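You operate a simulated robot arm through the tools that you are given. There is no shell and no other tool. Be economical: measure what you need, move in short steps, check, and stop when the job is done.

Carry out the task below with a simulated two-armed robot. There is one attempt and no reset: what you move stays moved.

TASK
Polish the specks off the loose silver plaque, then clamp it in the black holder.
Fine: polish from the open tin on the grey buffer, buffer back, purple knob to TIGHT; leave the other plaque.

The check looks at the end state, three seconds after you hand in, the way a careful person would. Anything else that was tipped, shoved, dropped, spilled or broken makes it a failure.

THE ROBOT
Two 7-joint arms with two-finger parallel grippers on one trunk, on a base that drives. Base frame: it is fixed to the floor where the robot stands at the start and does not move with it; the origin is under the middle of the robot, x ahead of it, y to its left, z up. Readings come in m, degrees, newtons and seconds.
The left shoulder is at the start at [0.07, 0.134, 1.226], the right one opposite. With the tool pointing down near the work surface each hand reaches from about 0.1 to 0.62 m from the robot's upright axis, wherever it stands, measured 20 degrees to its own side. Places, roughly: open tin [0.6, 0, 0.8]; black holder [0.5, -0.3, 0.8]; purple knob [0.5, -0.1, 0.8]. Payload 1.57 kg a hand.
The TCP of each hand is the grasp point between the finger pads, 0.03 m short of the fingertips. In the tool frame z runs along the fingers and y along their closing line. Largest opening 0.08 m; finger width 0.017, thickness 0.012; the body of the gripper, 0.04 by 0.082 m, starts 0.08 m behind the TCP.
Orientation is that of the tool frame in the base frame, as a unit quaternion [x, y, z, w]. With the fingers straight down and closing along the base's y, the tool's x points along the base's -x, its y along +y and its z along -z.

THE INTERFACE
- The arms move only by the tool servo_tool. It takes "left_increments", "right_increments" or both (then of equal length, played together; a hand with none holds still); each is text: rows parted by semicolons, each of 7 numbers parted by spaces: the shift along the base's x, y, z in m, then the turn, a rotation vector about the base's x, y, z in degrees, then the gripper command, from -1 (shut) to 1 (fully open), values between in proportion. In form: x y z wx wy wz claw; .... A call has 1 to 10 rows; each row shifts and turns the commanded pose from where the row before left it. Rows are played at 5 a second. More than 0.05 m and 8.6 degrees between two rows, or a gripper value outside its range, and nothing of the call is played. Where a pose cannot be reached the arm comes as near as it can. A force on the tool above 50 N (or 10 N above the force at the start of the call, whichever is more), or a blocked arm, ends the call early, and 0.2 s more pass. The fingers move at their own pace (about 0.153 m/s each) and stop on an object; they squeeze with about 37 N. The grip force told is the motor's: it shows also when the fingers shut on nothing. Time passes only in rows, and 0.2 s behind the last, so rows that do not move let the fingers close. It gives the time, the measured TCP pose, the force on the tool (base axes), the opening and the grip force at its end, in the units of the frame above (readings bear some noise).
- Cameras (640 x 400 px; columns grow to the right, rows downward): "scene" is now at [0.1291, 0.0098, 1.4395]; the picture's right is [0.13, -0.99, 0.00], its down [-0.72, -0.09, -0.69] and it looks along [0.68, 0.09, -0.73] (base axes); focal length 253 px, centre (320, 200). "left" rides on the left gripper at [0.072, 0.007, -0.122] in its tool frame; the picture's right is [-0.09, 1.00, 0.00], its down [-0.84, -0.08, -0.54] and it looks along [-0.54, -0.05, 0.84] (tool axes); focal length 238 px, centre (320, 200). "right" rides on the right gripper at [0.072, -0.007, -0.122] in its tool frame; the picture's right is [0.09, 1.00, 0.00], its down [-0.84, 0.08, -0.54] and it looks along [-0.54, 0.05, 0.84] (tool axes); focal length 238 px, centre (320, 200). There is no depth. A picture from a camera that has moved, and an enlarged one, comes with that camera's place and axes in the base frame and with its lens.
- snapshot(camera): a new picture of that camera. No time passes.
- raise_lower(by): slides the trunk up (or, below 0, down) by that many m; the arms and the scene camera ride with it, the base frame stays. It gives what a move gives, with no picture.
- steer(legs): drives the robot by 1 to 6 legs, each [ahead, left, turn to the left] in m, m and degrees, along the robot's own axes; the way and the turn of a leg run together, so that a leg with both is an arc; at most 1.5 m and 180 degrees a leg. The arms and the cameras ride along, it lands a little off, and it stops where it bumps. It gives what a move gives.
- head_to(pan, tilt): turns the head with the scene camera to pan (to the left, within 86 degrees either way) and tilt (down, from -29 to 69), counted from straight ahead of the robot. It gives what a move gives.
- close_up(camera, box): a new picture of the part [left, top, right, bottom] of that camera's present view, enlarged. No time passes.
- close_job(): hands the job in; it is judged then, once.

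Work in short steps. Places have to be worked out from the pictures, the camera data and where the tool is seen: move nearer, look again, correct. Check each grasp and each placing, and mend what went wrong. You have 120 turns and 88 pictures in all, those below and enlarged ones among them. Open the grippers and draw the arms clear of the work before you hand the job in, unless the task says otherwise; then end with one line.

The tools are called after "Request:" by a JSON object that holds its "name" and its "arguments". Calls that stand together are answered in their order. servo_tool: Moves the arms, as the interface text tells. Its arguments: {"type":"object","properties":{"left_increments":{"type":"string"},"right_increments":{"type":"string"}},"required":[]} The other tools are called the same way: raise_lower (by) slides the trunk up or down; steer (legs) drives the base; head_to (pan, tilt) turns the head that bears the scene camera; snapshot (camera) takes a picture; close_up (camera, box) takes an enlarged picture of a part of a camera's view; close_job () hands the job in.

At the start:

```text
clock: 0.0
left_position: [0.4465, 0.3234, 1.0993]
left_tool_rot: [0.0, 1.0, 0.0, 0.0]
left_contact_force: [-0.3, -0.8, -0.2]
left_opening: 0.0799
left_grip_force: 0.0
right_position: [0.4419, -0.0831, 1.1379]
right_tool_rot: [0.0, 1.0, -0.001, 0.001]
right_contact_force: [-0.1, -1.1, 0.5]
right_opening: 0.0803
right_grip_force: 0.0
trunk travel left (down, up): [-0.8, 0.14]
robot x, y, heading: [0.0, 0.0012, -0.2]
head pan, tilt: [7.3, 46.7]
```

scene: 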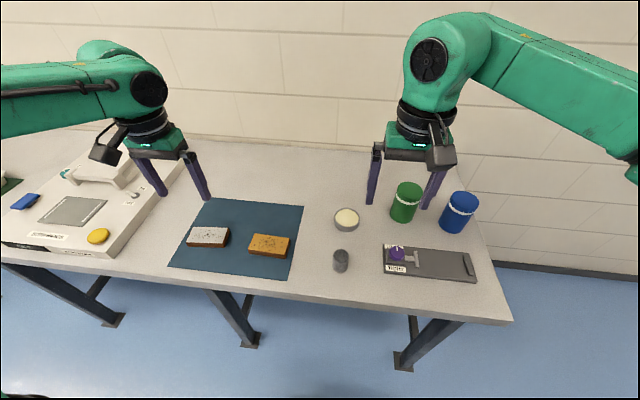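
right: 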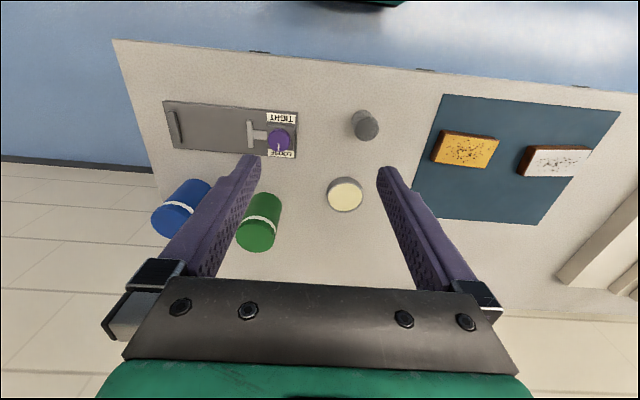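
left: 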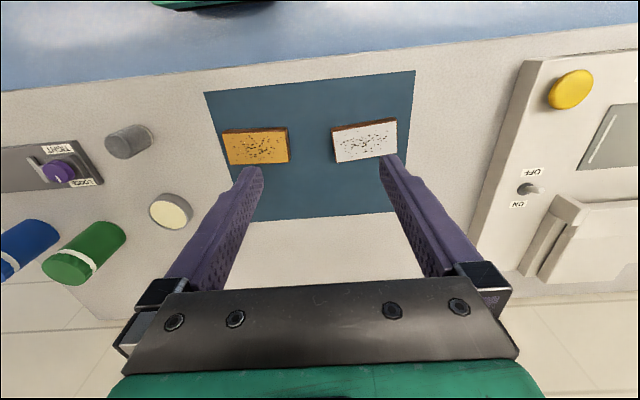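

I'll look closer at the key items first: plaques, buffer and tin, and the holder.

Request:
{"name": "close_up", "arguments": {"camera": "scene", "box": [320, 170, 500, 290]}}

Request:
{"name": "close_up", "arguments": {"camera": "scene", "box": [160, 190, 310, 290]}}

Request:
{"name": "close_up", "arguments": {"camera": "right", "box": [140, 80, 400, 240]}}

```text
3.33 times, centred on (410, 230) of scene
camera zoom: at [0.1291, 0.0098, 1.4395], right [0.13, -0.99, 0.0], down [-0.72, -0.09, -0.69], along [0.68, 0.09, -0.73], focal length 844 px, centre (20, 100)
```

zoom: 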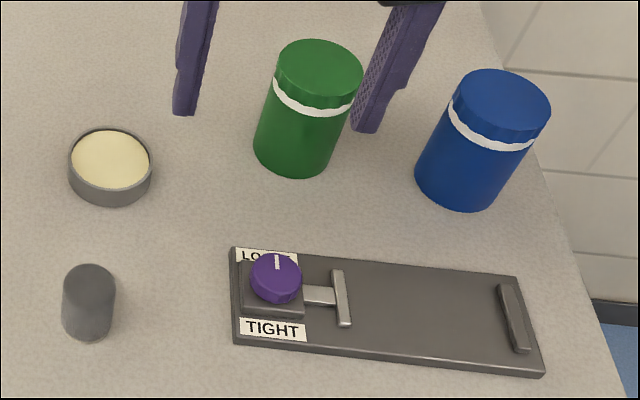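

```text
4.00 times, centred on (235, 240) of scene
camera zoom: at [0.1291, 0.0098, 1.4395], right [0.13, -0.99, 0.0], down [-0.72, -0.09, -0.69], along [0.68, 0.09, -0.73], focal length 1013 px, centre (660, 40)
```

zoom: 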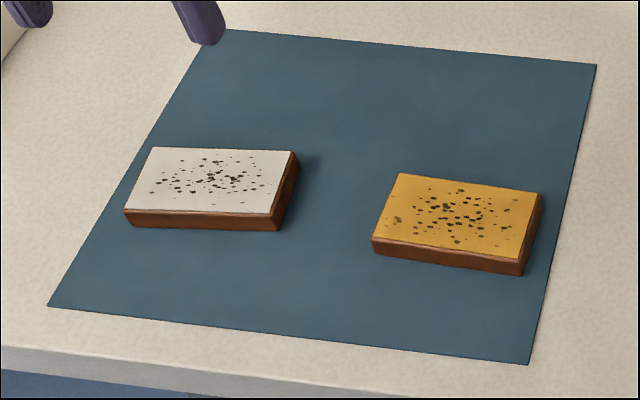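

```text
2.46 times, centred on (270, 160) of right
camera zoom: at [0.3689, -0.0884, 1.2596], right [-0.09, 1.0, 0.0], down [0.84, 0.08, 0.54], along [0.54, 0.05, -0.84], focal length 587 px, centre (443, 298)
```

zoom: 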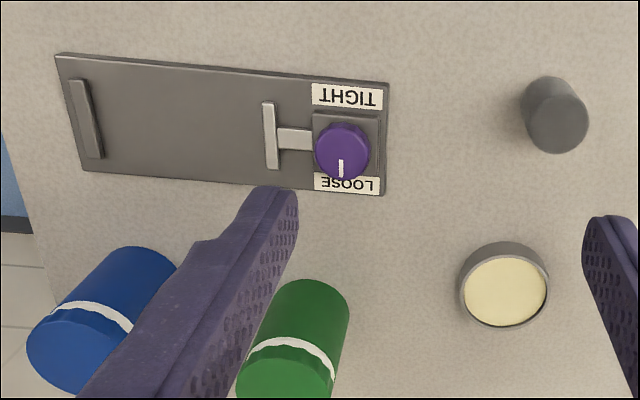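

The buffer appears to stand near (0.478, -0.005), the tin near (0.637, -0.012) and the silver plaque near (0.526, 0.395), with the knob at LOOSE and pointing away. I plan to do everything with the right hand and drive sideways as needed. First I drive a little ahead for reach.

Request:
{"name": "steer", "arguments": {"legs": [[0.08, 0.0, 0.0]]}}

```text
clock: 1.1
left_position: [0.5221, 0.3239, 1.1012]
left_tool_rot: [0.0, 1.0, 0.0, 0.003]
left_contact_force: [0.5, 0.8, 0.0]
left_opening: 0.0797
left_grip_force: 0.1
right_position: [0.5154, -0.0832, 1.1403]
right_tool_rot: [0.0, 1.0, 0.0, 0.002]
right_contact_force: [-0.1, 0.2, 0.1]
right_opening: 0.08
right_grip_force: 0.0
trunk travel left (down, up): [-0.8, 0.14]
robot x, y, heading: [0.0789, -0.0012, -0.1]
head pan, tilt: [7.3, 46.7]
```

Drive went fine. I move the right hand above the buffer and look.

Request:
{"name": "servo_tool", "arguments": {"right_increments": "-0.01 0.02 -0.04 0 0 0 1; -0.01 0.02 -0.04 0 0 0 1; -0.01 0.02 -0.04 0 0 0 1; -0.007 0.018 -0.04 0 0 0 1; 0 0 0 0 0 0 1"}}

Request:
{"name": "snapshot", "arguments": {"camera": "right"}}

Request:
{"name": "snapshot", "arguments": {"camera": "scene"}}

```text
clock: 2.2
left_position: [0.5249, 0.3224, 1.0992]
left_tool_rot: [-0.001, 1.0, -0.001, 0.001]
left_contact_force: [0.2, 0.4, 1.0]
left_opening: 0.0798
left_grip_force: 0.0
right_position: [0.4845, -0.0037, 0.9746]
right_tool_rot: [0.0, 1.0, 0.0, 0.001]
right_contact_force: [-0.8, 0.2, 0.5]
right_opening: 0.0797
right_grip_force: 0.1
trunk travel left (down, up): [-0.8, 0.14]
robot x, y, heading: [0.0797, -0.0022, 0.1]
head pan, tilt: [7.3, 46.7]
```

```text
81 pictures are left
camera right: at [0.4114, -0.0088, 1.0965], right [-0.09, 1.0, 0.0], down [0.84, 0.08, 0.54], along [0.54, 0.05, -0.84], focal length 238 px, centre (320, 200)
```

right: 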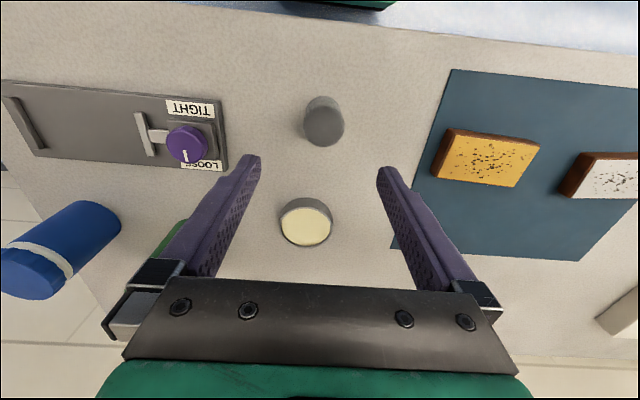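

```text
80 pictures are left
camera scene: at [0.2065, 0.0092, 1.4396], right [0.13, -0.99, 0.0], down [-0.72, -0.09, -0.69], along [0.68, 0.09, -0.73], focal length 253 px, centre (320, 200)
```

scene: 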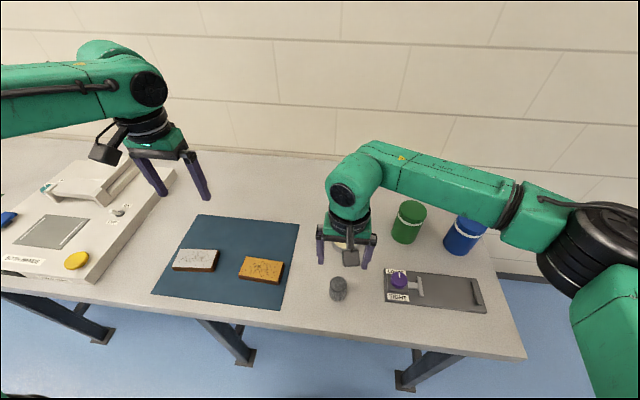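

The buffer is at about (0.476, 0.001). I lower around it in two steps.

Request:
{"name": "servo_tool", "arguments": {"right_increments": "-0.0085 0.005 -0.025 0 0 0 1; 0 0 -0.03 0 0 0 1; 0 0 -0.03 0 0 0 1; 0 0 0 0 0 0 1"}}

Request:
{"name": "snapshot", "arguments": {"camera": "right"}}

Request:
{"name": "close_up", "arguments": {"camera": "scene", "box": [280, 190, 400, 310]}}

```text
clock: 3.2
left_position: [0.5253, 0.3238, 1.0991]
left_tool_rot: [0.0, 1.0, -0.001, 0.001]
left_contact_force: [0.6, -0.6, -0.3]
left_opening: 0.0797
left_grip_force: 0.2
right_position: [0.4751, 0.0038, 0.8925]
right_tool_rot: [0.0, 1.0, 0.0, -0.001]
right_contact_force: [0.5, 0.6, 0.4]
right_opening: 0.08
right_grip_force: 0.1
trunk travel left (down, up): [-0.8, 0.14]
robot x, y, heading: [0.0781, 0.0011, -0.1]
head pan, tilt: [7.3, 46.7]
```

```text
79 pictures are left
camera right: at [0.4012, -0.0024, 1.0143], right [-0.09, 1.0, 0.0], down [0.84, 0.08, 0.54], along [0.54, 0.05, -0.84], focal length 238 px, centre (320, 200)
```

right: 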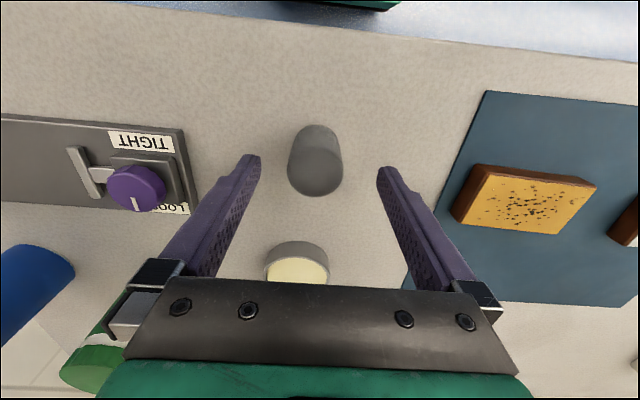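

```text
3.33 times, centred on (340, 250) of scene
camera zoom: at [0.2071, 0.0098, 1.4395], right [0.13, -0.99, 0.0], down [-0.72, -0.09, -0.69], along [0.68, 0.09, -0.73], focal length 844 px, centre (253, 33)
```

zoom: 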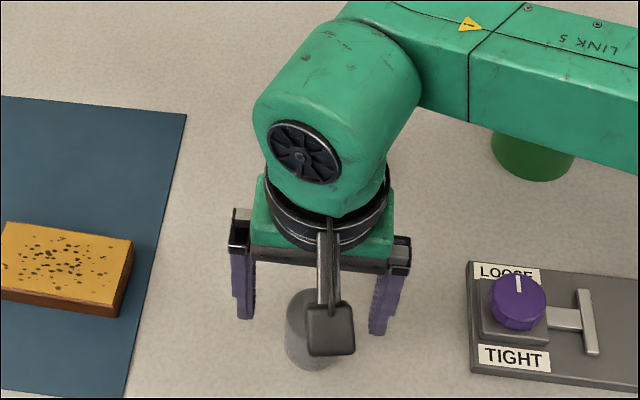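

The buffer is centred between the fingers, top at about z = 0.855. I go down to 0.855 and close.

Request:
{"name": "servo_tool", "arguments": {"right_increments": "0.001 -0.002 -0.0375 0 0 0 1; 0 0 0 0 0 0 1; 0 0 0 0 0 0 -1; 0 0 0 0 0 0 -1; 0 0 0 0 0 0 -1"}}

Request:
{"name": "snapshot", "arguments": {"camera": "right"}}

```text
clock: 4.5
left_position: [0.5258, 0.3234, 1.0992]
left_tool_rot: [0.0, 1.0, -0.001, 0.0]
left_contact_force: [-0.6, 0.6, 0.2]
left_opening: 0.0797
left_grip_force: 0.1
right_position: [0.4737, -0.001, 0.8545]
right_tool_rot: [0.0, 1.0, 0.0, 0.0]
right_contact_force: [0.1, 0.1, 0.3]
right_opening: 0.0404
right_grip_force: 37.2
trunk travel left (down, up): [-0.8, 0.14]
robot x, y, heading: [0.0784, 0.0013, -0.1]
head pan, tilt: [7.3, 46.7]
```

```text
77 pictures are left
camera right: at [0.4007, -0.0064, 0.9759], right [-0.09, 1.0, 0.0], down [0.84, 0.08, 0.54], along [0.54, 0.05, -0.84], focal length 238 px, centre (320, 200)
```

right: 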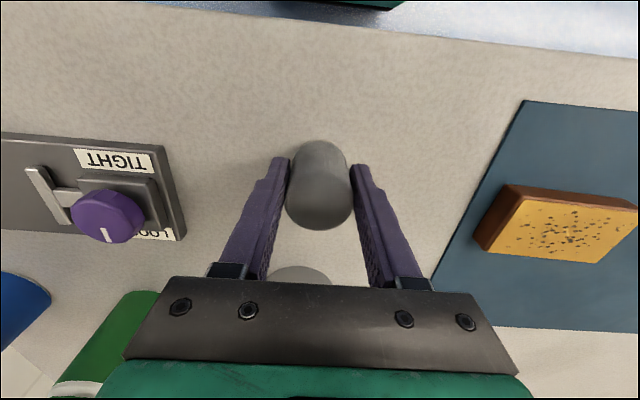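

Gripped at 0.040 m. Lift straight up and look at the underside clearance.

Request:
{"name": "servo_tool", "arguments": {"right_increments": "0 0 0.03 0 0 0 -1; 0 0 0.04 0 0 0 -1; 0.04 -0.002 0.02 0 0 0 -1; 0.04 -0.002 0 0 0 0 -1; 0 0 0 0 0 0 -1"}}

Request:
{"name": "close_up", "arguments": {"camera": "scene", "box": [280, 170, 400, 290]}}

Request:
{"name": "snapshot", "arguments": {"camera": "right"}}

Request:
{"name": "snapshot", "arguments": {"camera": "left"}}

```text
clock: 5.7
left_position: [0.525, 0.3226, 1.099]
left_tool_rot: [0.0, 1.0, 0.001, 0.001]
left_contact_force: [0.9, -0.3, 0.4]
left_opening: 0.0801
left_grip_force: 0.0
right_position: [0.5579, -0.0058, 0.9457]
right_tool_rot: [0.001, 1.0, 0.0, 0.001]
right_contact_force: [-0.2, -0.3, 0.0]
right_opening: 0.0
right_grip_force: 21.5
trunk travel left (down, up): [-0.8, 0.14]
robot x, y, heading: [0.0769, -0.0005, 0.1]
head pan, tilt: [7.3, 46.7]
```

```text
3.33 times, centred on (340, 230) of scene
camera zoom: at [0.2062, 0.0094, 1.4396], right [0.13, -0.99, 0.0], down [-0.72, -0.09, -0.69], along [0.68, 0.09, -0.73], focal length 844 px, centre (253, 100)
```

zoom: 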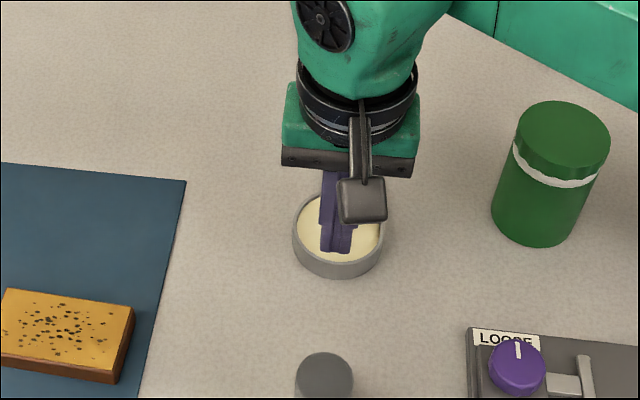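

```text
75 pictures are left
camera right: at [0.4844, -0.011, 1.0668], right [-0.09, 1.0, 0.0], down [0.84, 0.08, 0.54], along [0.54, 0.05, -0.84], focal length 238 px, centre (320, 200)
```

right: 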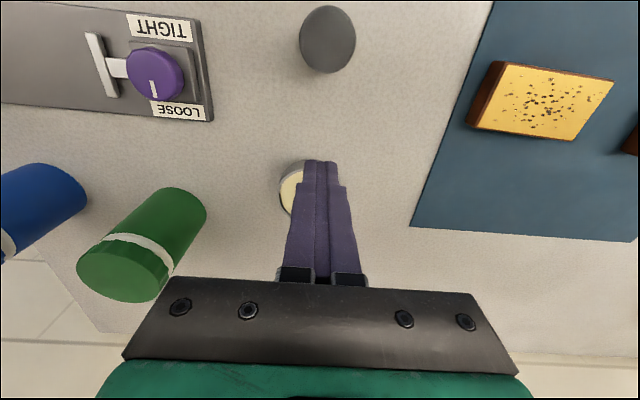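

```text
74 pictures are left
camera left: at [0.4532, 0.3291, 1.2224], right [0.09, 1.0, 0.0], down [0.84, -0.08, 0.54], along [0.54, -0.05, -0.84], focal length 238 px, centre (320, 200)
```

left: 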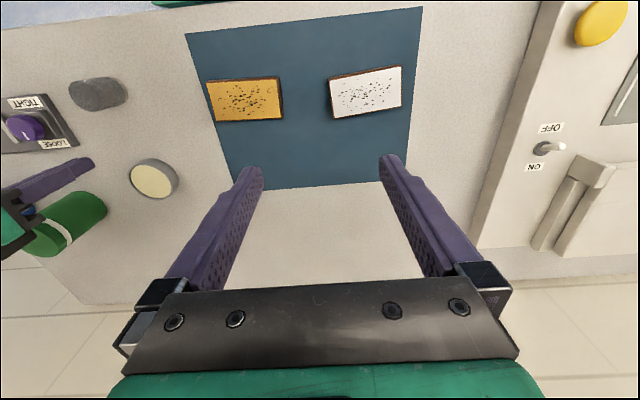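

The buffer slipped out on the lift; I check how it stands.

Request:
{"name": "close_up", "arguments": {"camera": "scene", "box": [295, 240, 375, 300]}}

Request:
{"name": "close_up", "arguments": {"camera": "left", "box": [50, 60, 150, 130]}}

Request:
{"name": "close_up", "arguments": {"camera": "right", "box": [280, 0, 380, 80]}}

```text
6.67 times, centred on (335, 270) of scene
camera zoom: at [0.2062, 0.0094, 1.4396], right [0.13, -0.99, 0.0], down [-0.72, -0.09, -0.69], along [0.68, 0.09, -0.73], focal length 1689 px, centre (220, -267)
```

zoom: 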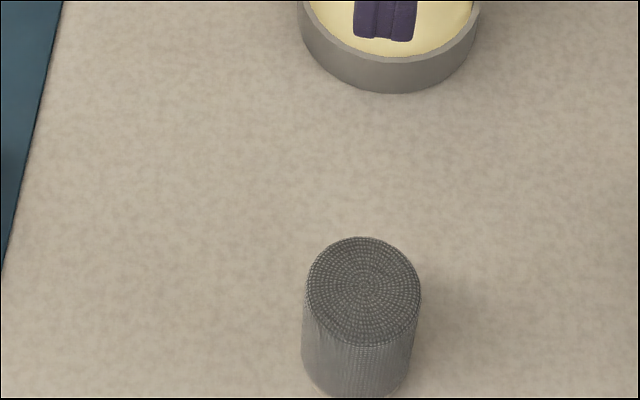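

```text
5.71 times, centred on (100, 95) of left
camera zoom: at [0.4532, 0.3291, 1.2224], right [0.09, 1.0, 0.0], down [0.84, -0.08, 0.54], along [0.54, -0.05, -0.84], focal length 1362 px, centre (1577, 800)
```

zoom: 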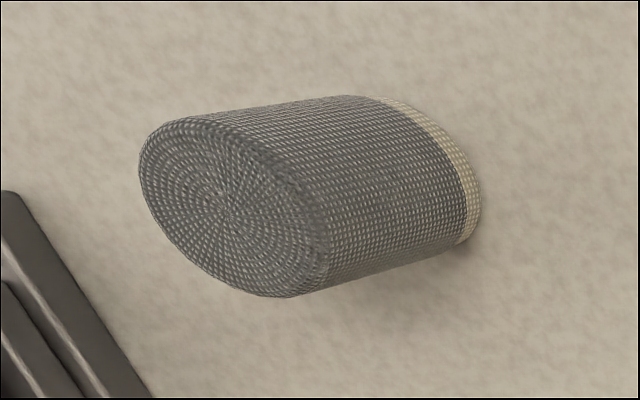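

```text
5.00 times, centred on (330, 40) of right
camera zoom: at [0.4844, -0.011, 1.0668], right [-0.09, 1.0, 0.0], down [0.84, 0.08, 0.54], along [0.54, 0.05, -0.84], focal length 1192 px, centre (270, 1000)
```

zoom: 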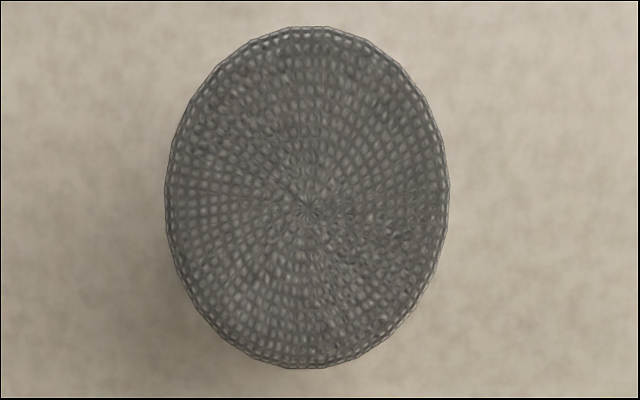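

The buffer still stands upright, felt pad down, at about (0.478, -0.007), top near 0.868. I go back above it, open, and look.

Request:
{"name": "servo_tool", "arguments": {"right_increments": "-0.04 0 0 0 0 0 1; -0.04 -0.001 0 0 0 0 1; 0 0 -0.02 0 0 0 1; 0 0 0 0 0 0 1"}}

Request:
{"name": "snapshot", "arguments": {"camera": "right"}}

Request:
{"name": "close_up", "arguments": {"camera": "left", "box": [0, 50, 180, 170]}}

```text
clock: 6.7
left_position: [0.5253, 0.3239, 1.1003]
left_tool_rot: [0.0, 1.0, 0.0, -0.001]
left_contact_force: [-0.9, -0.6, -0.5]
left_opening: 0.0797
left_grip_force: 0.0
right_position: [0.4759, -0.0059, 0.925]
right_tool_rot: [0.0, 1.0, -0.001, 0.0]
right_contact_force: [-0.5, 0.2, 0.2]
right_opening: 0.0799
right_grip_force: 0.1
trunk travel left (down, up): [-0.8, 0.14]
robot x, y, heading: [0.0779, -0.0009, 0.2]
head pan, tilt: [7.3, 46.7]
```

```text
70 pictures are left
camera right: at [0.4028, -0.0116, 1.0464], right [-0.09, 1.0, 0.0], down [0.84, 0.08, 0.54], along [0.54, 0.05, -0.84], focal length 238 px, centre (320, 200)
```

right: 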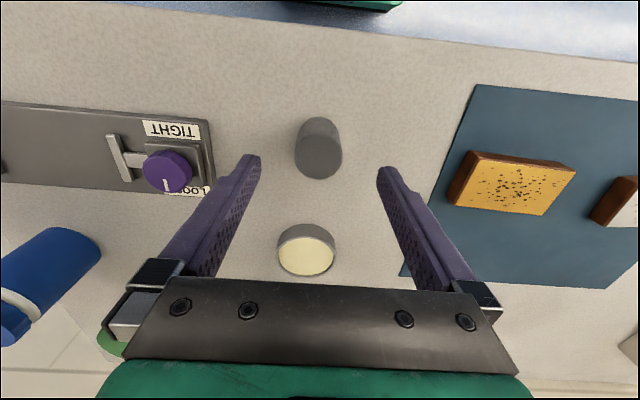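

```text
3.33 times, centred on (90, 110) of left
camera zoom: at [0.4543, 0.3294, 1.2219], right [0.09, 1.0, 0.0], down [0.84, -0.08, 0.54], along [0.54, -0.05, -0.84], focal length 794 px, centre (1087, 500)
```

zoom: 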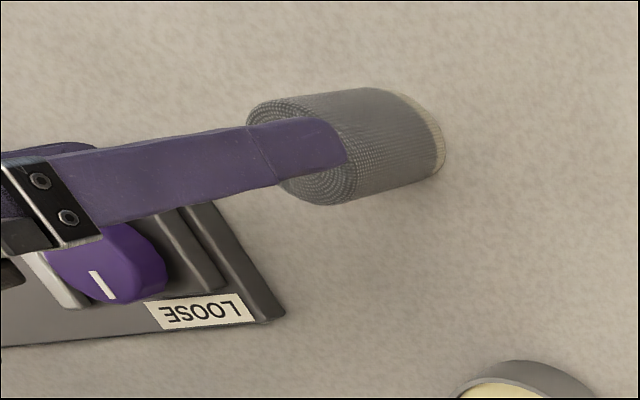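

Centred. Lower to a deeper grip (TCP 0.842), close, and lift very slowly by 1 cm to test.

Request:
{"name": "servo_tool", "arguments": {"right_increments": "0.001 0 -0.04 0 0 0 1; 0 0 -0.043 0 0 0 1; 0 0 0 0 0 0 1; 0 0 0 0 0 0 -1; 0 0 0 0 0 0 -1; 0 0 0 0 0 0 -1; 0 0 0.005 0 0 0 -1; 0 0 0.005 0 0 0 -1; 0 0 0.005 0 0 0 -1"}}

Request:
{"name": "close_up", "arguments": {"camera": "left", "box": [0, 50, 180, 170]}}

```text
clock: 8.7
left_position: [0.5262, 0.3237, 1.0999]
left_tool_rot: [0.0, 1.0, 0.0, 0.0]
left_contact_force: [0.4, 1.0, 0.1]
left_opening: 0.08
left_grip_force: 0.1
right_position: [0.4763, -0.0074, 0.8576]
right_tool_rot: [0.0, 1.0, 0.001, -0.001]
right_contact_force: [0.2, 0.7, -0.9]
right_opening: 0.0406
right_grip_force: 37.2
trunk travel left (down, up): [-0.8, 0.14]
robot x, y, heading: [0.0792, -0.0017, -0.0]
head pan, tilt: [7.3, 46.7]
```

```text
3.33 times, centred on (90, 110) of left
camera zoom: at [0.4542, 0.3294, 1.222], right [0.09, 1.0, 0.0], down [0.84, -0.08, 0.54], along [0.54, -0.05, -0.84], focal length 794 px, centre (1087, 500)
```

zoom: 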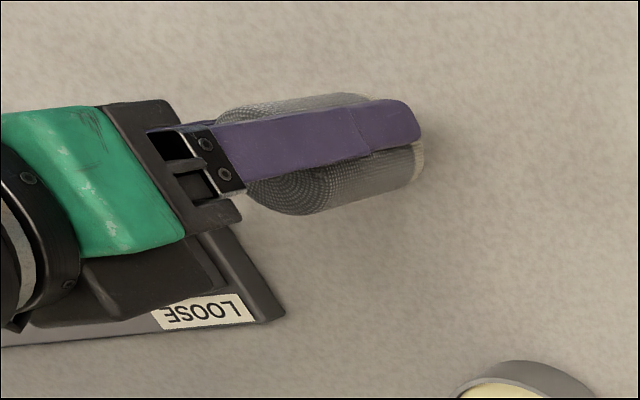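

It seems to be lifted now. Continue raising gently.

Request:
{"name": "servo_tool", "arguments": {"right_increments": "0 0 0.008 0 0 0 -1; 0 0 0.012 0 0 0 -1; 0 0 0.015 0 0 0 -1; 0 0 0.015 0 0 0 -1; 0 0 0.01 0 0 0 -1; 0 0 0 0 0 0 -1"}}

Request:
{"name": "close_up", "arguments": {"camera": "left", "box": [0, 50, 180, 170]}}

```text
clock: 10.1
left_position: [0.5252, 0.3235, 1.0987]
left_tool_rot: [-0.001, 1.0, 0.0, 0.0]
left_contact_force: [0.0, -0.5, 0.9]
left_opening: 0.0799
left_grip_force: 0.0
right_position: [0.475, -0.0063, 0.9189]
right_tool_rot: [0.0, 1.0, -0.001, 0.0]
right_contact_force: [-0.6, 0.2, -1.0]
right_opening: 0.0409
right_grip_force: 36.8
trunk travel left (down, up): [-0.8, 0.14]
robot x, y, heading: [0.0806, 0.0005, 0.3]
head pan, tilt: [7.3, 46.7]
```

```text
3.33 times, centred on (90, 110) of left
camera zoom: at [0.4543, 0.3293, 1.222], right [0.09, 1.0, 0.0], down [0.84, -0.08, 0.54], along [0.54, -0.05, -0.84], focal length 794 px, centre (1087, 500)
```

zoom: 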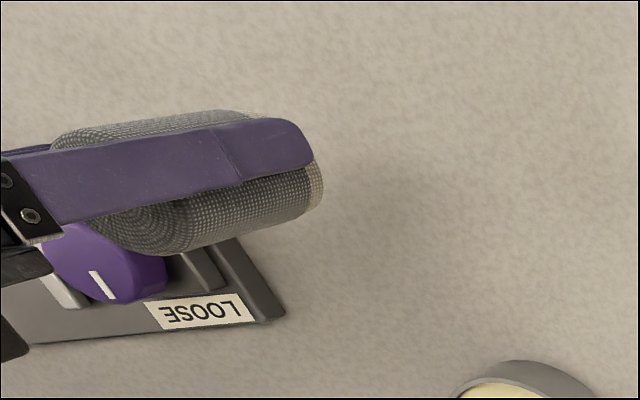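

Held firmly, with the pad ~1.2 cm below the fingertips. Carry it over the tin slowly.

Request:
{"name": "servo_tool", "arguments": {"right_increments": "0.01 0 0.01 0 0 0 -1; 0.025 -0.001 0 0 0 0 -1; 0.03 -0.001 0 0 0 0 -1; 0.03 -0.001 0 0 0 0 -1; 0.03 -0.001 0 0 0 0 -1; 0.02 0 0 0 0 0 -1; 0.01 0 0 0 0 0 -1; 0 0 0 0 0 0 -1"}}

Request:
{"name": "snapshot", "arguments": {"camera": "right"}}

Request:
{"name": "close_up", "arguments": {"camera": "left", "box": [50, 90, 260, 230]}}

Request:
{"name": "close_up", "arguments": {"camera": "scene", "box": [280, 150, 400, 270]}}

```text
clock: 11.8
left_position: [0.5252, 0.3234, 1.0996]
left_tool_rot: [0.0, 1.0, 0.0, 0.0]
left_contact_force: [-0.3, -0.3, -0.5]
left_opening: 0.08
left_grip_force: 0.0
right_position: [0.632, -0.0122, 0.9288]
right_tool_rot: [0.0, 1.0, 0.0, -0.001]
right_contact_force: [-0.7, -0.1, -0.8]
right_opening: 0.0406
right_grip_force: 37.5
trunk travel left (down, up): [-0.8, 0.14]
robot x, y, heading: [0.0793, -0.0043, -0.1]
head pan, tilt: [7.3, 46.7]
```

```text
66 pictures are left
camera right: at [0.5579, -0.0174, 1.051], right [-0.09, 1.0, 0.0], down [0.84, 0.08, 0.54], along [0.54, 0.05, -0.84], focal length 238 px, centre (320, 200)
```

right: 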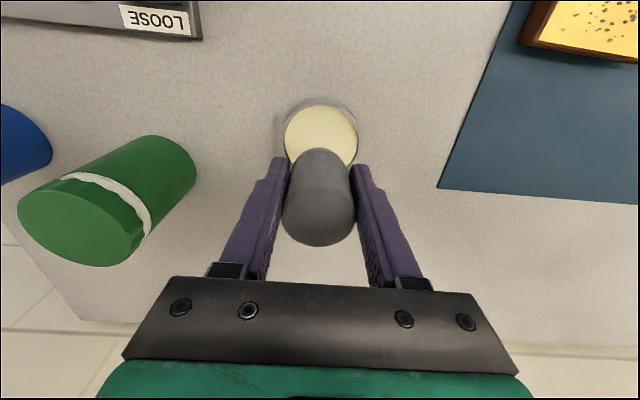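

```text
2.86 times, centred on (155, 160) of left
camera zoom: at [0.4542, 0.3292, 1.222], right [0.09, 1.0, 0.0], down [0.84, -0.08, 0.54], along [0.54, -0.05, -0.84], focal length 681 px, centre (791, 314)
```

zoom: 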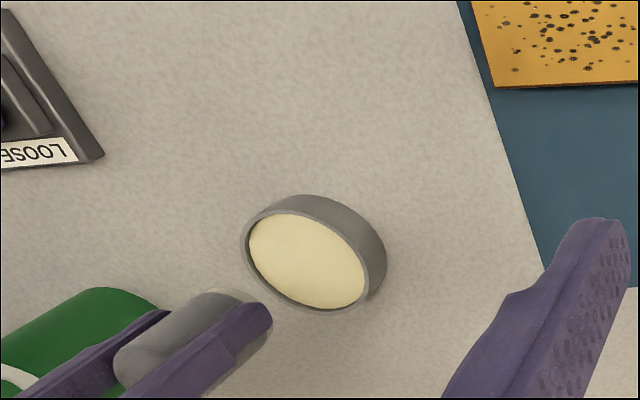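

```text
3.33 times, centred on (340, 210) of scene
camera zoom: at [0.2075, 0.0096, 1.4395], right [0.13, -0.99, 0.0], down [-0.72, -0.09, -0.69], along [0.68, 0.09, -0.73], focal length 844 px, centre (253, 167)
```

zoom: 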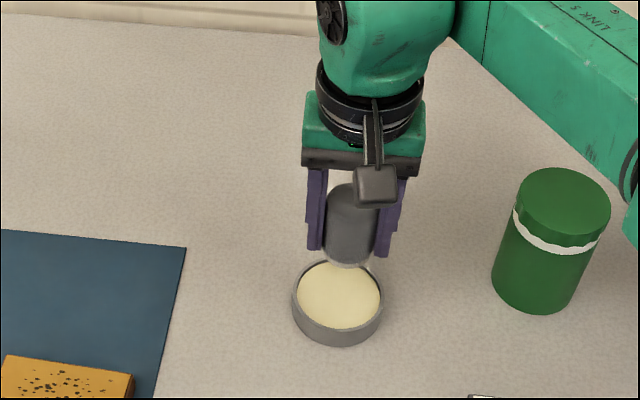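

Tin centre is about (0.635, -0.011), rim near 0.825. Lower to TCP 0.875, just above the polish.

Request:
{"name": "servo_tool", "arguments": {"right_increments": "0.003 0.001 -0.02 0 0 0 -1; 0 0 -0.02 0 0 0 -1; 0 0 -0.012 0 0 0 -1; 0 0 0 0 0 0 -1"}}

Request:
{"name": "close_up", "arguments": {"camera": "left", "box": [50, 90, 260, 230]}}

Request:
{"name": "close_up", "arguments": {"camera": "scene", "box": [300, 180, 380, 260]}}

```text
clock: 12.8
left_position: [0.5258, 0.3231, 1.0976]
left_tool_rot: [0.0, 1.0, 0.0, 0.0]
left_contact_force: [-0.7, -0.1, 0.3]
left_opening: 0.0803
left_grip_force: 0.1
right_position: [0.6331, -0.0096, 0.8758]
right_tool_rot: [0.001, 1.0, 0.001, 0.001]
right_contact_force: [-1.0, 0.3, -1.0]
right_opening: 0.0408
right_grip_force: 37.2
trunk travel left (down, up): [-0.8, 0.14]
robot x, y, heading: [0.077, -0.0009, 0.3]
head pan, tilt: [7.3, 46.7]
```

```text
2.86 times, centred on (155, 160) of left
camera zoom: at [0.4543, 0.3292, 1.222], right [0.09, 1.0, 0.0], down [0.84, -0.08, 0.54], along [0.54, -0.05, -0.84], focal length 681 px, centre (791, 314)
```

zoom: 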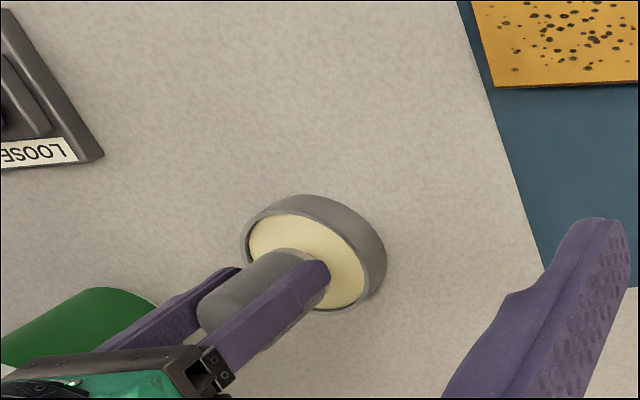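

```text
5.00 times, centred on (340, 220) of scene
camera zoom: at [0.2076, 0.0095, 1.4395], right [0.13, -0.99, 0.0], down [-0.72, -0.09, -0.69], along [0.68, 0.09, -0.73], focal length 1267 px, centre (220, 100)
```

zoom: 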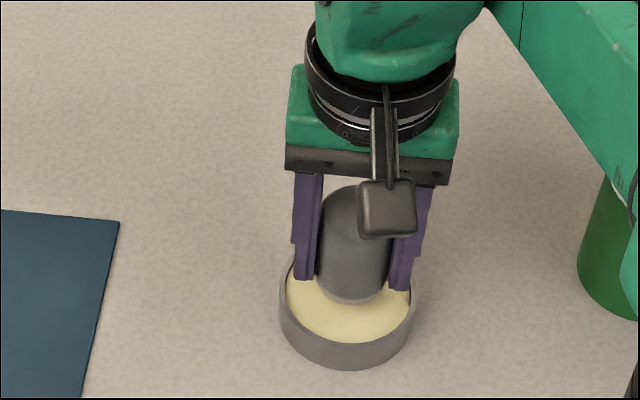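

Well aligned. Descend in small steps until light contact with the polish.

Request:
{"name": "servo_tool", "arguments": {"right_increments": "0 0.003 -0.004 0 0 0 -1; 0 0 -0.004 0 0 0 -1; 0 0 0 0 0 0 -1"}}

Request:
{"name": "close_up", "arguments": {"camera": "left", "box": [100, 120, 220, 200]}}

```text
clock: 13.7
left_position: [0.5256, 0.3229, 1.0985]
left_tool_rot: [0.0, 1.0, 0.001, 0.0]
left_contact_force: [0.3, 0.5, 0.2]
left_opening: 0.0801
left_grip_force: 0.1
right_position: [0.6302, -0.0056, 0.8705]
right_tool_rot: [0.0, 1.0, 0.001, 0.001]
right_contact_force: [0.9, 0.3, -0.1]
right_opening: 0.0408
right_grip_force: 37.2
right hand out of reach, approached as far as the arm can: row 1
trunk travel left (down, up): [-0.8, 0.14]
robot x, y, heading: [0.0776, 0.0007, 0.0]
head pan, tilt: [7.3, 46.7]
```

```text
5.00 times, centred on (160, 160) of left
camera zoom: at [0.4543, 0.3293, 1.222], right [0.09, 1.0, 0.0], down [0.84, -0.08, 0.54], along [0.54, -0.05, -0.84], focal length 1192 px, centre (1120, 400)
```

zoom: 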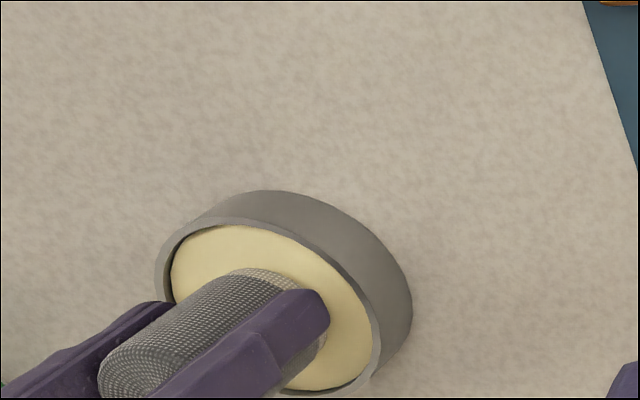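

The arm hits its reach limit. I raise clear, drive ahead 5 cm with the buffer, and bring the hand back.

Request:
{"name": "servo_tool", "arguments": {"right_increments": "0 0 0.03 0 0 0 -1; 0 0 0.03 0 0 0 -1; -0.03 0 0 0 0 0 -1; -0.02 0 0 0 0 0 -1; 0 0 0 0 0 0 -1"}}

Request:
{"name": "steer", "arguments": {"legs": [[0.06, 0.0, 0.0]]}}

```text
clock: 14.8
left_position: [0.5258, 0.3231, 1.0985]
left_tool_rot: [0.0, 1.0, 0.0, 0.0]
left_contact_force: [1.0, -0.8, 0.3]
left_opening: 0.0803
left_grip_force: 0.1
right_position: [0.5809, -0.0037, 0.9307]
right_tool_rot: [0.0, 1.0, 0.0, 0.0]
right_contact_force: [0.3, 0.4, -0.6]
right_opening: 0.0402
right_grip_force: 37.1
trunk travel left (down, up): [-0.8, 0.14]
robot x, y, heading: [0.0791, 0.0002, -0.1]
head pan, tilt: [7.3, 46.7]
```

```text
clock: 15.8
left_position: [0.5778, 0.3228, 1.1017]
left_tool_rot: [0.0, 1.0, -0.001, 0.002]
left_contact_force: [0.2, -0.8, 0.8]
left_opening: 0.0797
left_grip_force: 0.2
right_position: [0.6337, -0.0045, 0.9346]
right_tool_rot: [0.0, 1.0, -0.001, 0.003]
right_contact_force: [0.0, 0.8, 0.2]
right_opening: 0.0406
right_grip_force: 36.9
trunk travel left (down, up): [-0.8, 0.14]
robot x, y, heading: [0.1335, 0.0033, -0.2]
head pan, tilt: [7.3, 46.7]
```

Drove about 5.5 cm. Now descend over the tin again, to about 0.868, then read.

Request:
{"name": "servo_tool", "arguments": {"right_increments": "0 -0.005 -0.025 0 0 0 -1; 0 0 -0.025 0 0 0 -1; 0 0 -0.014 0 0 0 -1; 0 0 0 0 0 0 -1"}}

Request:
{"name": "close_up", "arguments": {"camera": "left", "box": [60, 60, 220, 180]}}

Request:
{"name": "close_up", "arguments": {"camera": "scene", "box": [300, 200, 380, 280]}}

```text
clock: 16.8
left_position: [0.5816, 0.3234, 1.0999]
left_tool_rot: [0.0, 1.0, 0.0, 0.0]
left_contact_force: [0.1, 0.1, 0.1]
left_opening: 0.0802
left_grip_force: 0.1
right_position: [0.6377, -0.009, 0.865]
right_tool_rot: [0.0, 1.0, 0.0, 0.0]
right_contact_force: [0.1, 0.1, -1.5]
right_opening: 0.0403
right_grip_force: 37.4
trunk travel left (down, up): [-0.8, 0.14]
robot x, y, heading: [0.1376, -0.0021, -0.1]
head pan, tilt: [7.3, 46.7]
```

```text
3.33 times, centred on (140, 120) of left
camera zoom: at [0.5116, 0.3293, 1.2223], right [0.09, 1.0, 0.0], down [0.84, -0.08, 0.54], along [0.54, -0.05, -0.84], focal length 794 px, centre (920, 467)
```

zoom: 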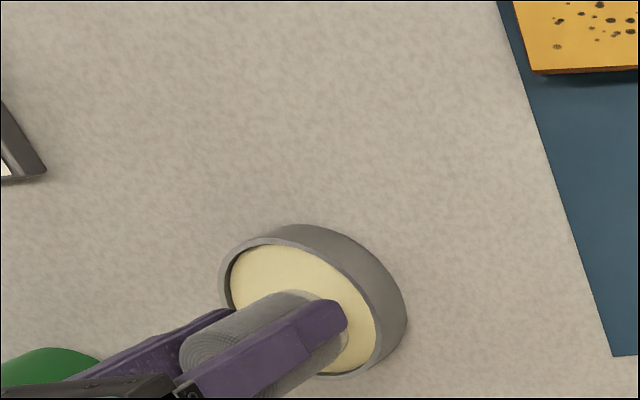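

```text
5.00 times, centred on (340, 240) of scene
camera zoom: at [0.2649, 0.0095, 1.4395], right [0.13, -0.99, 0.0], down [-0.72, -0.09, -0.69], along [0.68, 0.09, -0.73], focal length 1267 px, centre (220, 0)
```

zoom: 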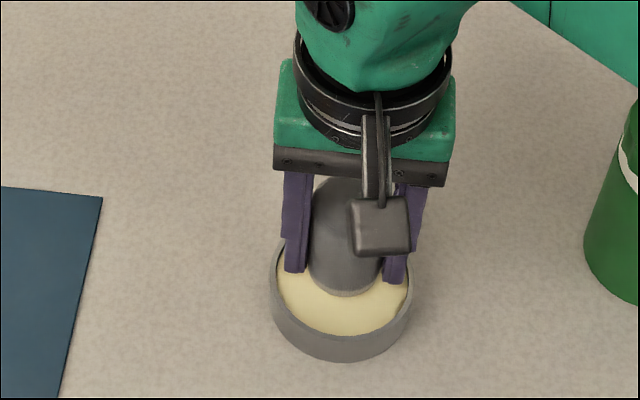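

Still not touching. Continue down in 3 mm steps.

Request:
{"name": "servo_tool", "arguments": {"right_increments": "-0.002 0 -0.003 0 0 0 -1; 0 0 -0.002 0 0 0 -1; 0 0 0 0 0 0 -1"}}

Request:
{"name": "close_up", "arguments": {"camera": "left", "box": [100, 110, 180, 180]}}

```text
clock: 17.6
left_position: [0.582, 0.3226, 1.1013]
left_tool_rot: [0.0, 1.0, 0.0, 0.001]
left_contact_force: [-0.2, 0.0, -0.1]
left_opening: 0.08
left_grip_force: 0.2
right_position: [0.6366, -0.0085, 0.8633]
right_tool_rot: [0.0, 1.0, 0.002, 0.004]
right_contact_force: [7.1, -2.3, 25.0]
right_opening: 0.0405
right_grip_force: 36.9
trunk travel left (down, up): [-0.8, 0.14]
robot x, y, heading: [0.1349, 0.0009, -0.2]
head pan, tilt: [7.3, 46.7]
```

```text
5.71 times, centred on (140, 145) of left
camera zoom: at [0.5096, 0.329, 1.2234], right [0.09, 1.0, 0.0], down [0.84, -0.08, 0.54], along [0.54, -0.05, -0.84], focal length 1362 px, centre (1349, 514)
```

zoom: 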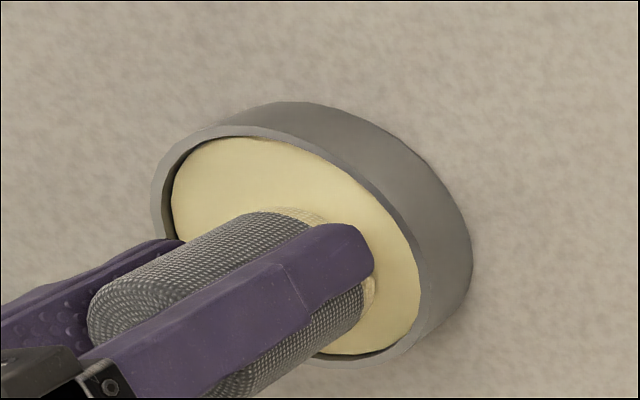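

Contact at 25 N – the pad is in the polish. Lift out and inspect the pad and tin.

Request:
{"name": "servo_tool", "arguments": {"right_increments": "0 0 0.005 0 0 0 -1; 0 0 0.015 0 0 0 -1; 0 0 0.025 0 0 0 -1; 0 0 0.025 0 0 0 -1; 0 0 0.02 0 0 0 -1; 0 0 0.02 0 0 0 -1; 0 0 0 0 0 0 -1"}}

Request:
{"name": "snapshot", "arguments": {"camera": "left"}}

Request:
{"name": "close_up", "arguments": {"camera": "left", "box": [30, 100, 190, 230]}}

```text
clock: 19.2
left_position: [0.583, 0.3236, 1.1002]
left_tool_rot: [0.001, 1.0, 0.0, 0.0]
left_contact_force: [-0.2, 0.0, -1.2]
left_opening: 0.0803
left_grip_force: 0.1
right_position: [0.6362, -0.0075, 0.9728]
right_tool_rot: [-0.001, 1.0, 0.0, 0.0]
right_contact_force: [-0.8, -0.5, -0.7]
right_opening: 0.0408
right_grip_force: 36.7
trunk travel left (down, up): [-0.8, 0.14]
robot x, y, heading: [0.1384, -0.0011, 0.1]
head pan, tilt: [7.3, 46.7]
```

```text
57 pictures are left
camera left: at [0.5122, 0.3295, 1.222], right [0.09, 1.0, 0.0], down [0.84, -0.08, 0.54], along [0.54, -0.05, -0.84], focal length 238 px, centre (320, 200)
```

left: 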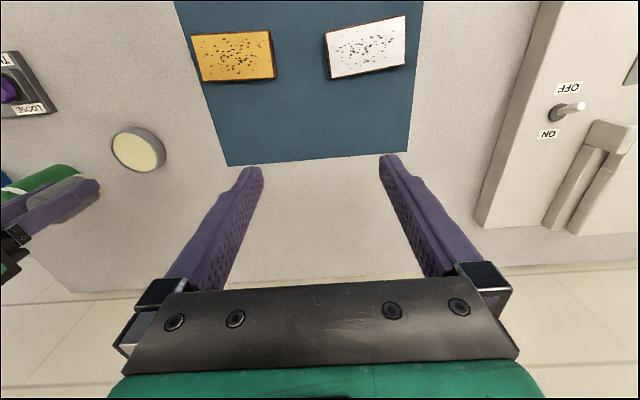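

```text
3.08 times, centred on (110, 165) of left
camera zoom: at [0.5122, 0.3295, 1.222], right [0.09, 1.0, 0.0], down [0.84, -0.08, 0.54], along [0.54, -0.05, -0.84], focal length 733 px, centre (966, 308)
```

zoom: 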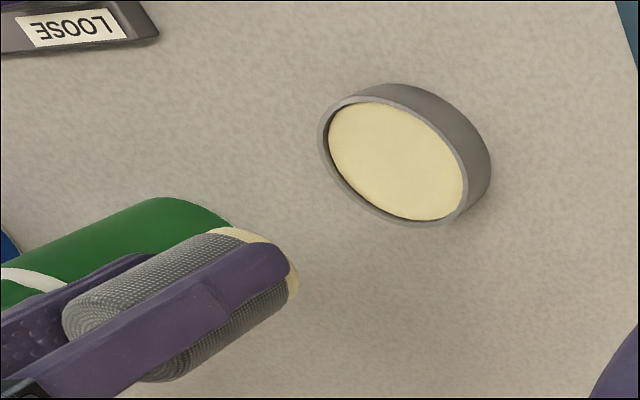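

The pad is now coated with polish. I retract the hand and drive left 0.40 m to bring the right hand over the silver plaque.

Request:
{"name": "servo_tool", "arguments": {"right_increments": "-0.03 0 0.01 0 0 0 -1; -0.03 0 0.01 0 0 0 -1; -0.03 0 0 0 0 0 -1; -0.02 0 0 0 0 0 -1; 0 0 0 0 0 0 -1"}}

Request:
{"name": "steer", "arguments": {"legs": [[0.0, 0.2, 0.0], [0.0, 0.2, 0.0]]}}

Request:
{"name": "snapshot", "arguments": {"camera": "right"}}

Request:
{"name": "snapshot", "arguments": {"camera": "scene"}}

```text
clock: 20.4
left_position: [0.5835, 0.3238, 1.0993]
left_tool_rot: [0.0, 1.0, 0.001, 0.0]
left_contact_force: [0.1, -0.2, 0.1]
left_opening: 0.0801
left_grip_force: 0.0
right_position: [0.5252, -0.0136, 0.9923]
right_tool_rot: [0.0, 1.0, 0.001, 0.0]
right_contact_force: [0.2, -0.1, -0.6]
right_opening: 0.0406
right_grip_force: 37.5
trunk travel left (down, up): [-0.8, 0.14]
robot x, y, heading: [0.1378, 0.0001, -0.2]
head pan, tilt: [7.3, 46.7]
```

```text
clock: 23.2
left_position: [0.585, 0.7157, 1.0997]
left_tool_rot: [0.001, 1.0, 0.0, 0.0]
left_contact_force: [-0.1, -0.2, 0.1]
left_opening: 0.0801
left_grip_force: 0.1
right_position: [0.5275, 0.3805, 0.9909]
right_tool_rot: [0.001, 1.0, 0.001, 0.0]
right_contact_force: [-0.7, 0.3, -0.4]
right_opening: 0.0405
right_grip_force: 36.9
trunk travel left (down, up): [-0.8, 0.14]
robot x, y, heading: [0.138, 0.3943, -0.1]
head pan, tilt: [7.3, 46.7]
```

```text
55 pictures are left
camera right: at [0.454, 0.375, 1.1132], right [-0.09, 1.0, 0.0], down [0.84, 0.07, 0.54], along [0.54, 0.05, -0.84], focal length 238 px, centre (320, 200)
```

right: 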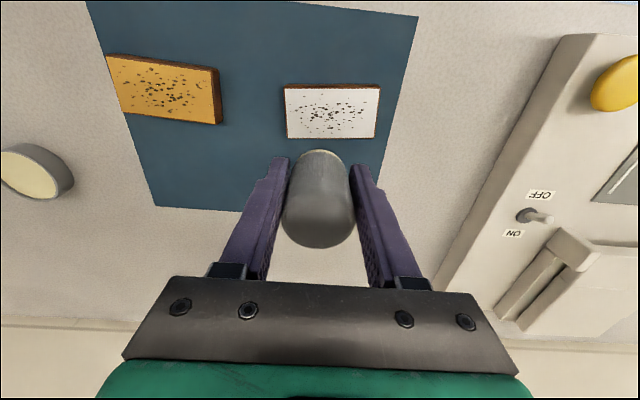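

```text
54 pictures are left
camera scene: at [0.266, 0.4021, 1.4395], right [0.12, -0.99, 0.0], down [-0.72, -0.09, -0.69], along [0.68, 0.09, -0.73], focal length 253 px, centre (320, 200)
```

scene: 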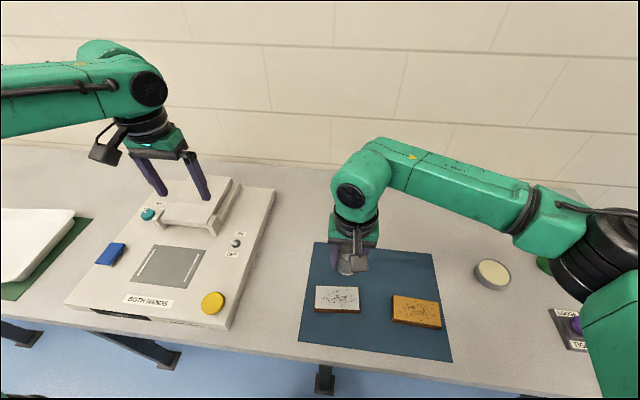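

Plaque centre is about (0.522, 0.393), long axis ~5° off y. Move over it and lower to TCP 0.876.

Request:
{"name": "servo_tool", "arguments": {"right_increments": "-0.005 0.012 -0.03 0 0 0 -1; 0 0 -0.03 0 0 0 -1; 0 0 -0.03 0 0 0 -1; 0 0 -0.022 0 0 0 -1; 0 0 0 0 0 0 -1"}}

Request:
{"name": "snapshot", "arguments": {"camera": "right"}}

Request:
{"name": "close_up", "arguments": {"camera": "scene", "box": [290, 230, 410, 350]}}

```text
clock: 24.4
left_position: [0.5855, 0.718, 1.1002]
left_tool_rot: [0.001, 1.0, 0.0, -0.001]
left_contact_force: [-0.7, 0.4, 0.0]
left_opening: 0.0804
left_grip_force: 0.1
right_position: [0.5211, 0.3938, 0.8804]
right_tool_rot: [0.001, 1.0, 0.0, 0.0]
right_contact_force: [-0.1, 0.2, -0.6]
right_opening: 0.0402
right_grip_force: 36.7
trunk travel left (down, up): [-0.8, 0.14]
robot x, y, heading: [0.1381, 0.3955, 0.1]
head pan, tilt: [7.3, 46.7]
```

```text
53 pictures are left
camera right: at [0.4494, 0.3874, 1.0022], right [-0.09, 1.0, 0.0], down [0.84, 0.08, 0.54], along [0.54, 0.05, -0.84], focal length 238 px, centre (320, 200)
```

right: 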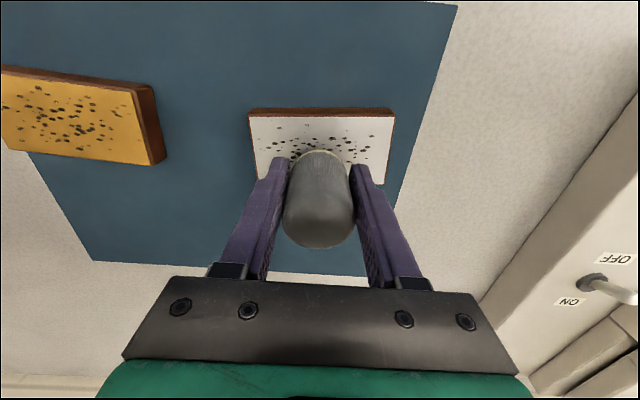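

```text
3.33 times, centred on (350, 290) of scene
camera zoom: at [0.2659, 0.4051, 1.4395], right [0.13, -0.99, 0.0], down [-0.72, -0.09, -0.69], along [0.68, 0.09, -0.73], focal length 844 px, centre (220, -100)
```

zoom: 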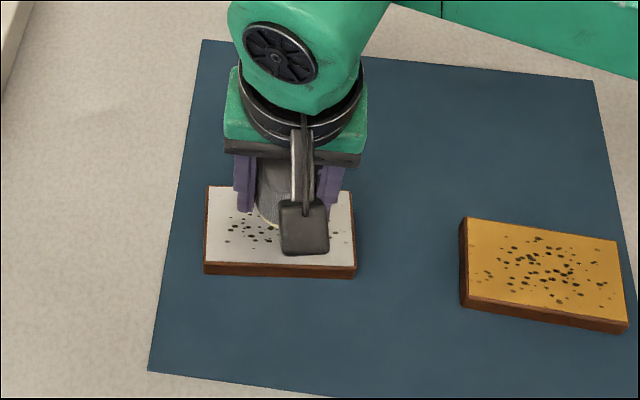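

Aligned. Ease down 8 mm and check force.

Request:
{"name": "servo_tool", "arguments": {"right_increments": "-0.002 0 -0.006 0 0 0 -1; 0 0 -0.003 0 0 0 -1; 0 0 0 0 0 0 -1"}}

```text
clock: 25.2
left_position: [0.5851, 0.7187, 1.0998]
left_tool_rot: [0.001, 1.0, 0.0, -0.001]
left_contact_force: [-0.3, 0.6, -0.2]
left_opening: 0.0799
left_grip_force: 0.1
right_position: [0.5195, 0.3936, 0.8726]
right_tool_rot: [0.001, 1.0, 0.0, 0.0]
right_contact_force: [0.0, 0.6, -0.6]
right_opening: 0.0404
right_grip_force: 37.2
trunk travel left (down, up): [-0.8, 0.14]
robot x, y, heading: [0.1366, 0.3978, -0.1]
head pan, tilt: [7.3, 46.7]
```

No contact yet. Another 3 mm.

Request:
{"name": "servo_tool", "arguments": {"right_increments": "0 0 -0.003 0 0 0 -1; 0 0 0 0 0 0 -1"}}

```text
clock: 25.8
left_position: [0.5858, 0.7186, 1.1004]
left_tool_rot: [0.001, 1.0, 0.0, -0.001]
left_contact_force: [-0.6, 0.2, 0.0]
left_opening: 0.08
left_grip_force: 0.0
right_position: [0.5203, 0.3933, 0.8687]
right_tool_rot: [0.001, 1.0, 0.001, 0.0]
right_contact_force: [-0.9, -1.2, -0.9]
right_opening: 0.0406
right_grip_force: 37.0
trunk travel left (down, up): [-0.8, 0.14]
robot x, y, heading: [0.1405, 0.3939, -0.1]
head pan, tilt: [7.3, 46.7]
```

Request:
{"name": "servo_tool", "arguments": {"right_increments": "0 0 -0.002 0 0 0 -1; 0 0 0 0 0 0 -1"}}

Request:
{"name": "close_up", "arguments": {"camera": "right", "box": [240, 90, 400, 200]}}

```text
clock: 26.4
left_position: [0.5844, 0.7179, 1.0998]
left_tool_rot: [0.001, 1.0, -0.001, 0.001]
left_contact_force: [-0.4, -0.6, 0.0]
left_opening: 0.08
left_grip_force: 0.0
right_position: [0.5188, 0.3939, 0.8672]
right_tool_rot: [0.0, 1.0, 0.0, 0.001]
right_contact_force: [1.0, -1.0, 3.6]
right_opening: 0.0406
right_grip_force: 36.7
trunk travel left (down, up): [-0.8, 0.14]
robot x, y, heading: [0.1324, 0.3959, -0.1]
head pan, tilt: [7.3, 46.7]
```

```text
3.64 times, centred on (320, 145) of right
camera zoom: at [0.4469, 0.3888, 0.9881], right [-0.09, 1.0, 0.0], down [0.84, 0.08, 0.54], along [0.54, 0.05, -0.84], focal length 867 px, centre (320, 400)
```

zoom: 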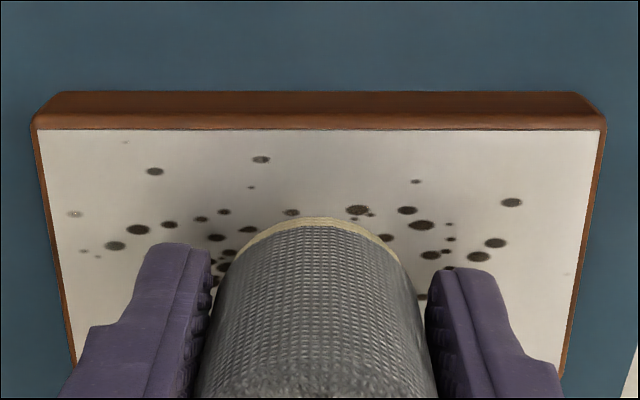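

Contact at ~4 N. Press 1 mm more and make a short stroke along the plaque, watching for specks vanishing and for sliding.

Request:
{"name": "servo_tool", "arguments": {"right_increments": "0 0 -0.001 0 0 0 -1; -0.001 0.01 0 0 0 0 -1; -0.001 0.01 0 0 0 0 -1; 0.001 -0.01 0 0 0 0 -1; 0.001 -0.01 0 0 0 0 -1; 0.001 -0.01 0 0 0 0 -1; 0.001 -0.01 0 0 0 0 -1; 0 0 0 0 0 0 -1"}}

Request:
{"name": "close_up", "arguments": {"camera": "right", "box": [240, 90, 440, 200]}}

```text
clock: 28.2
left_position: [0.5827, 0.7201, 1.0991]
left_tool_rot: [0.0, 1.0, -0.002, 0.001]
left_contact_force: [-0.2, 0.3, -0.1]
left_opening: 0.0798
left_grip_force: 0.2
right_position: [0.5203, 0.3789, 0.8667]
right_tool_rot: [-0.001, 1.0, 0.002, 0.002]
right_contact_force: [-2.2, 13.2, 26.1]
right_opening: 0.0403
right_grip_force: 36.9
trunk travel left (down, up): [-0.8, 0.14]
robot x, y, heading: [0.1374, 0.3986, 0.0]
head pan, tilt: [7.3, 46.7]
```

```text
3.20 times, centred on (340, 145) of right
camera zoom: at [0.4464, 0.3745, 0.9875], right [-0.09, 1.0, 0.0], down [0.83, 0.08, 0.55], along [0.54, 0.05, -0.84], focal length 763 px, centre (256, 376)
```

zoom: 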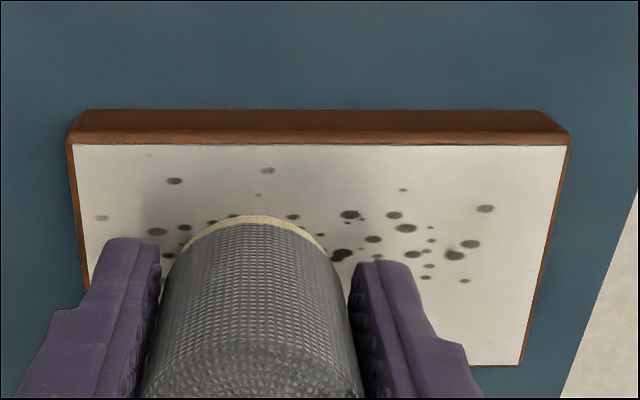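

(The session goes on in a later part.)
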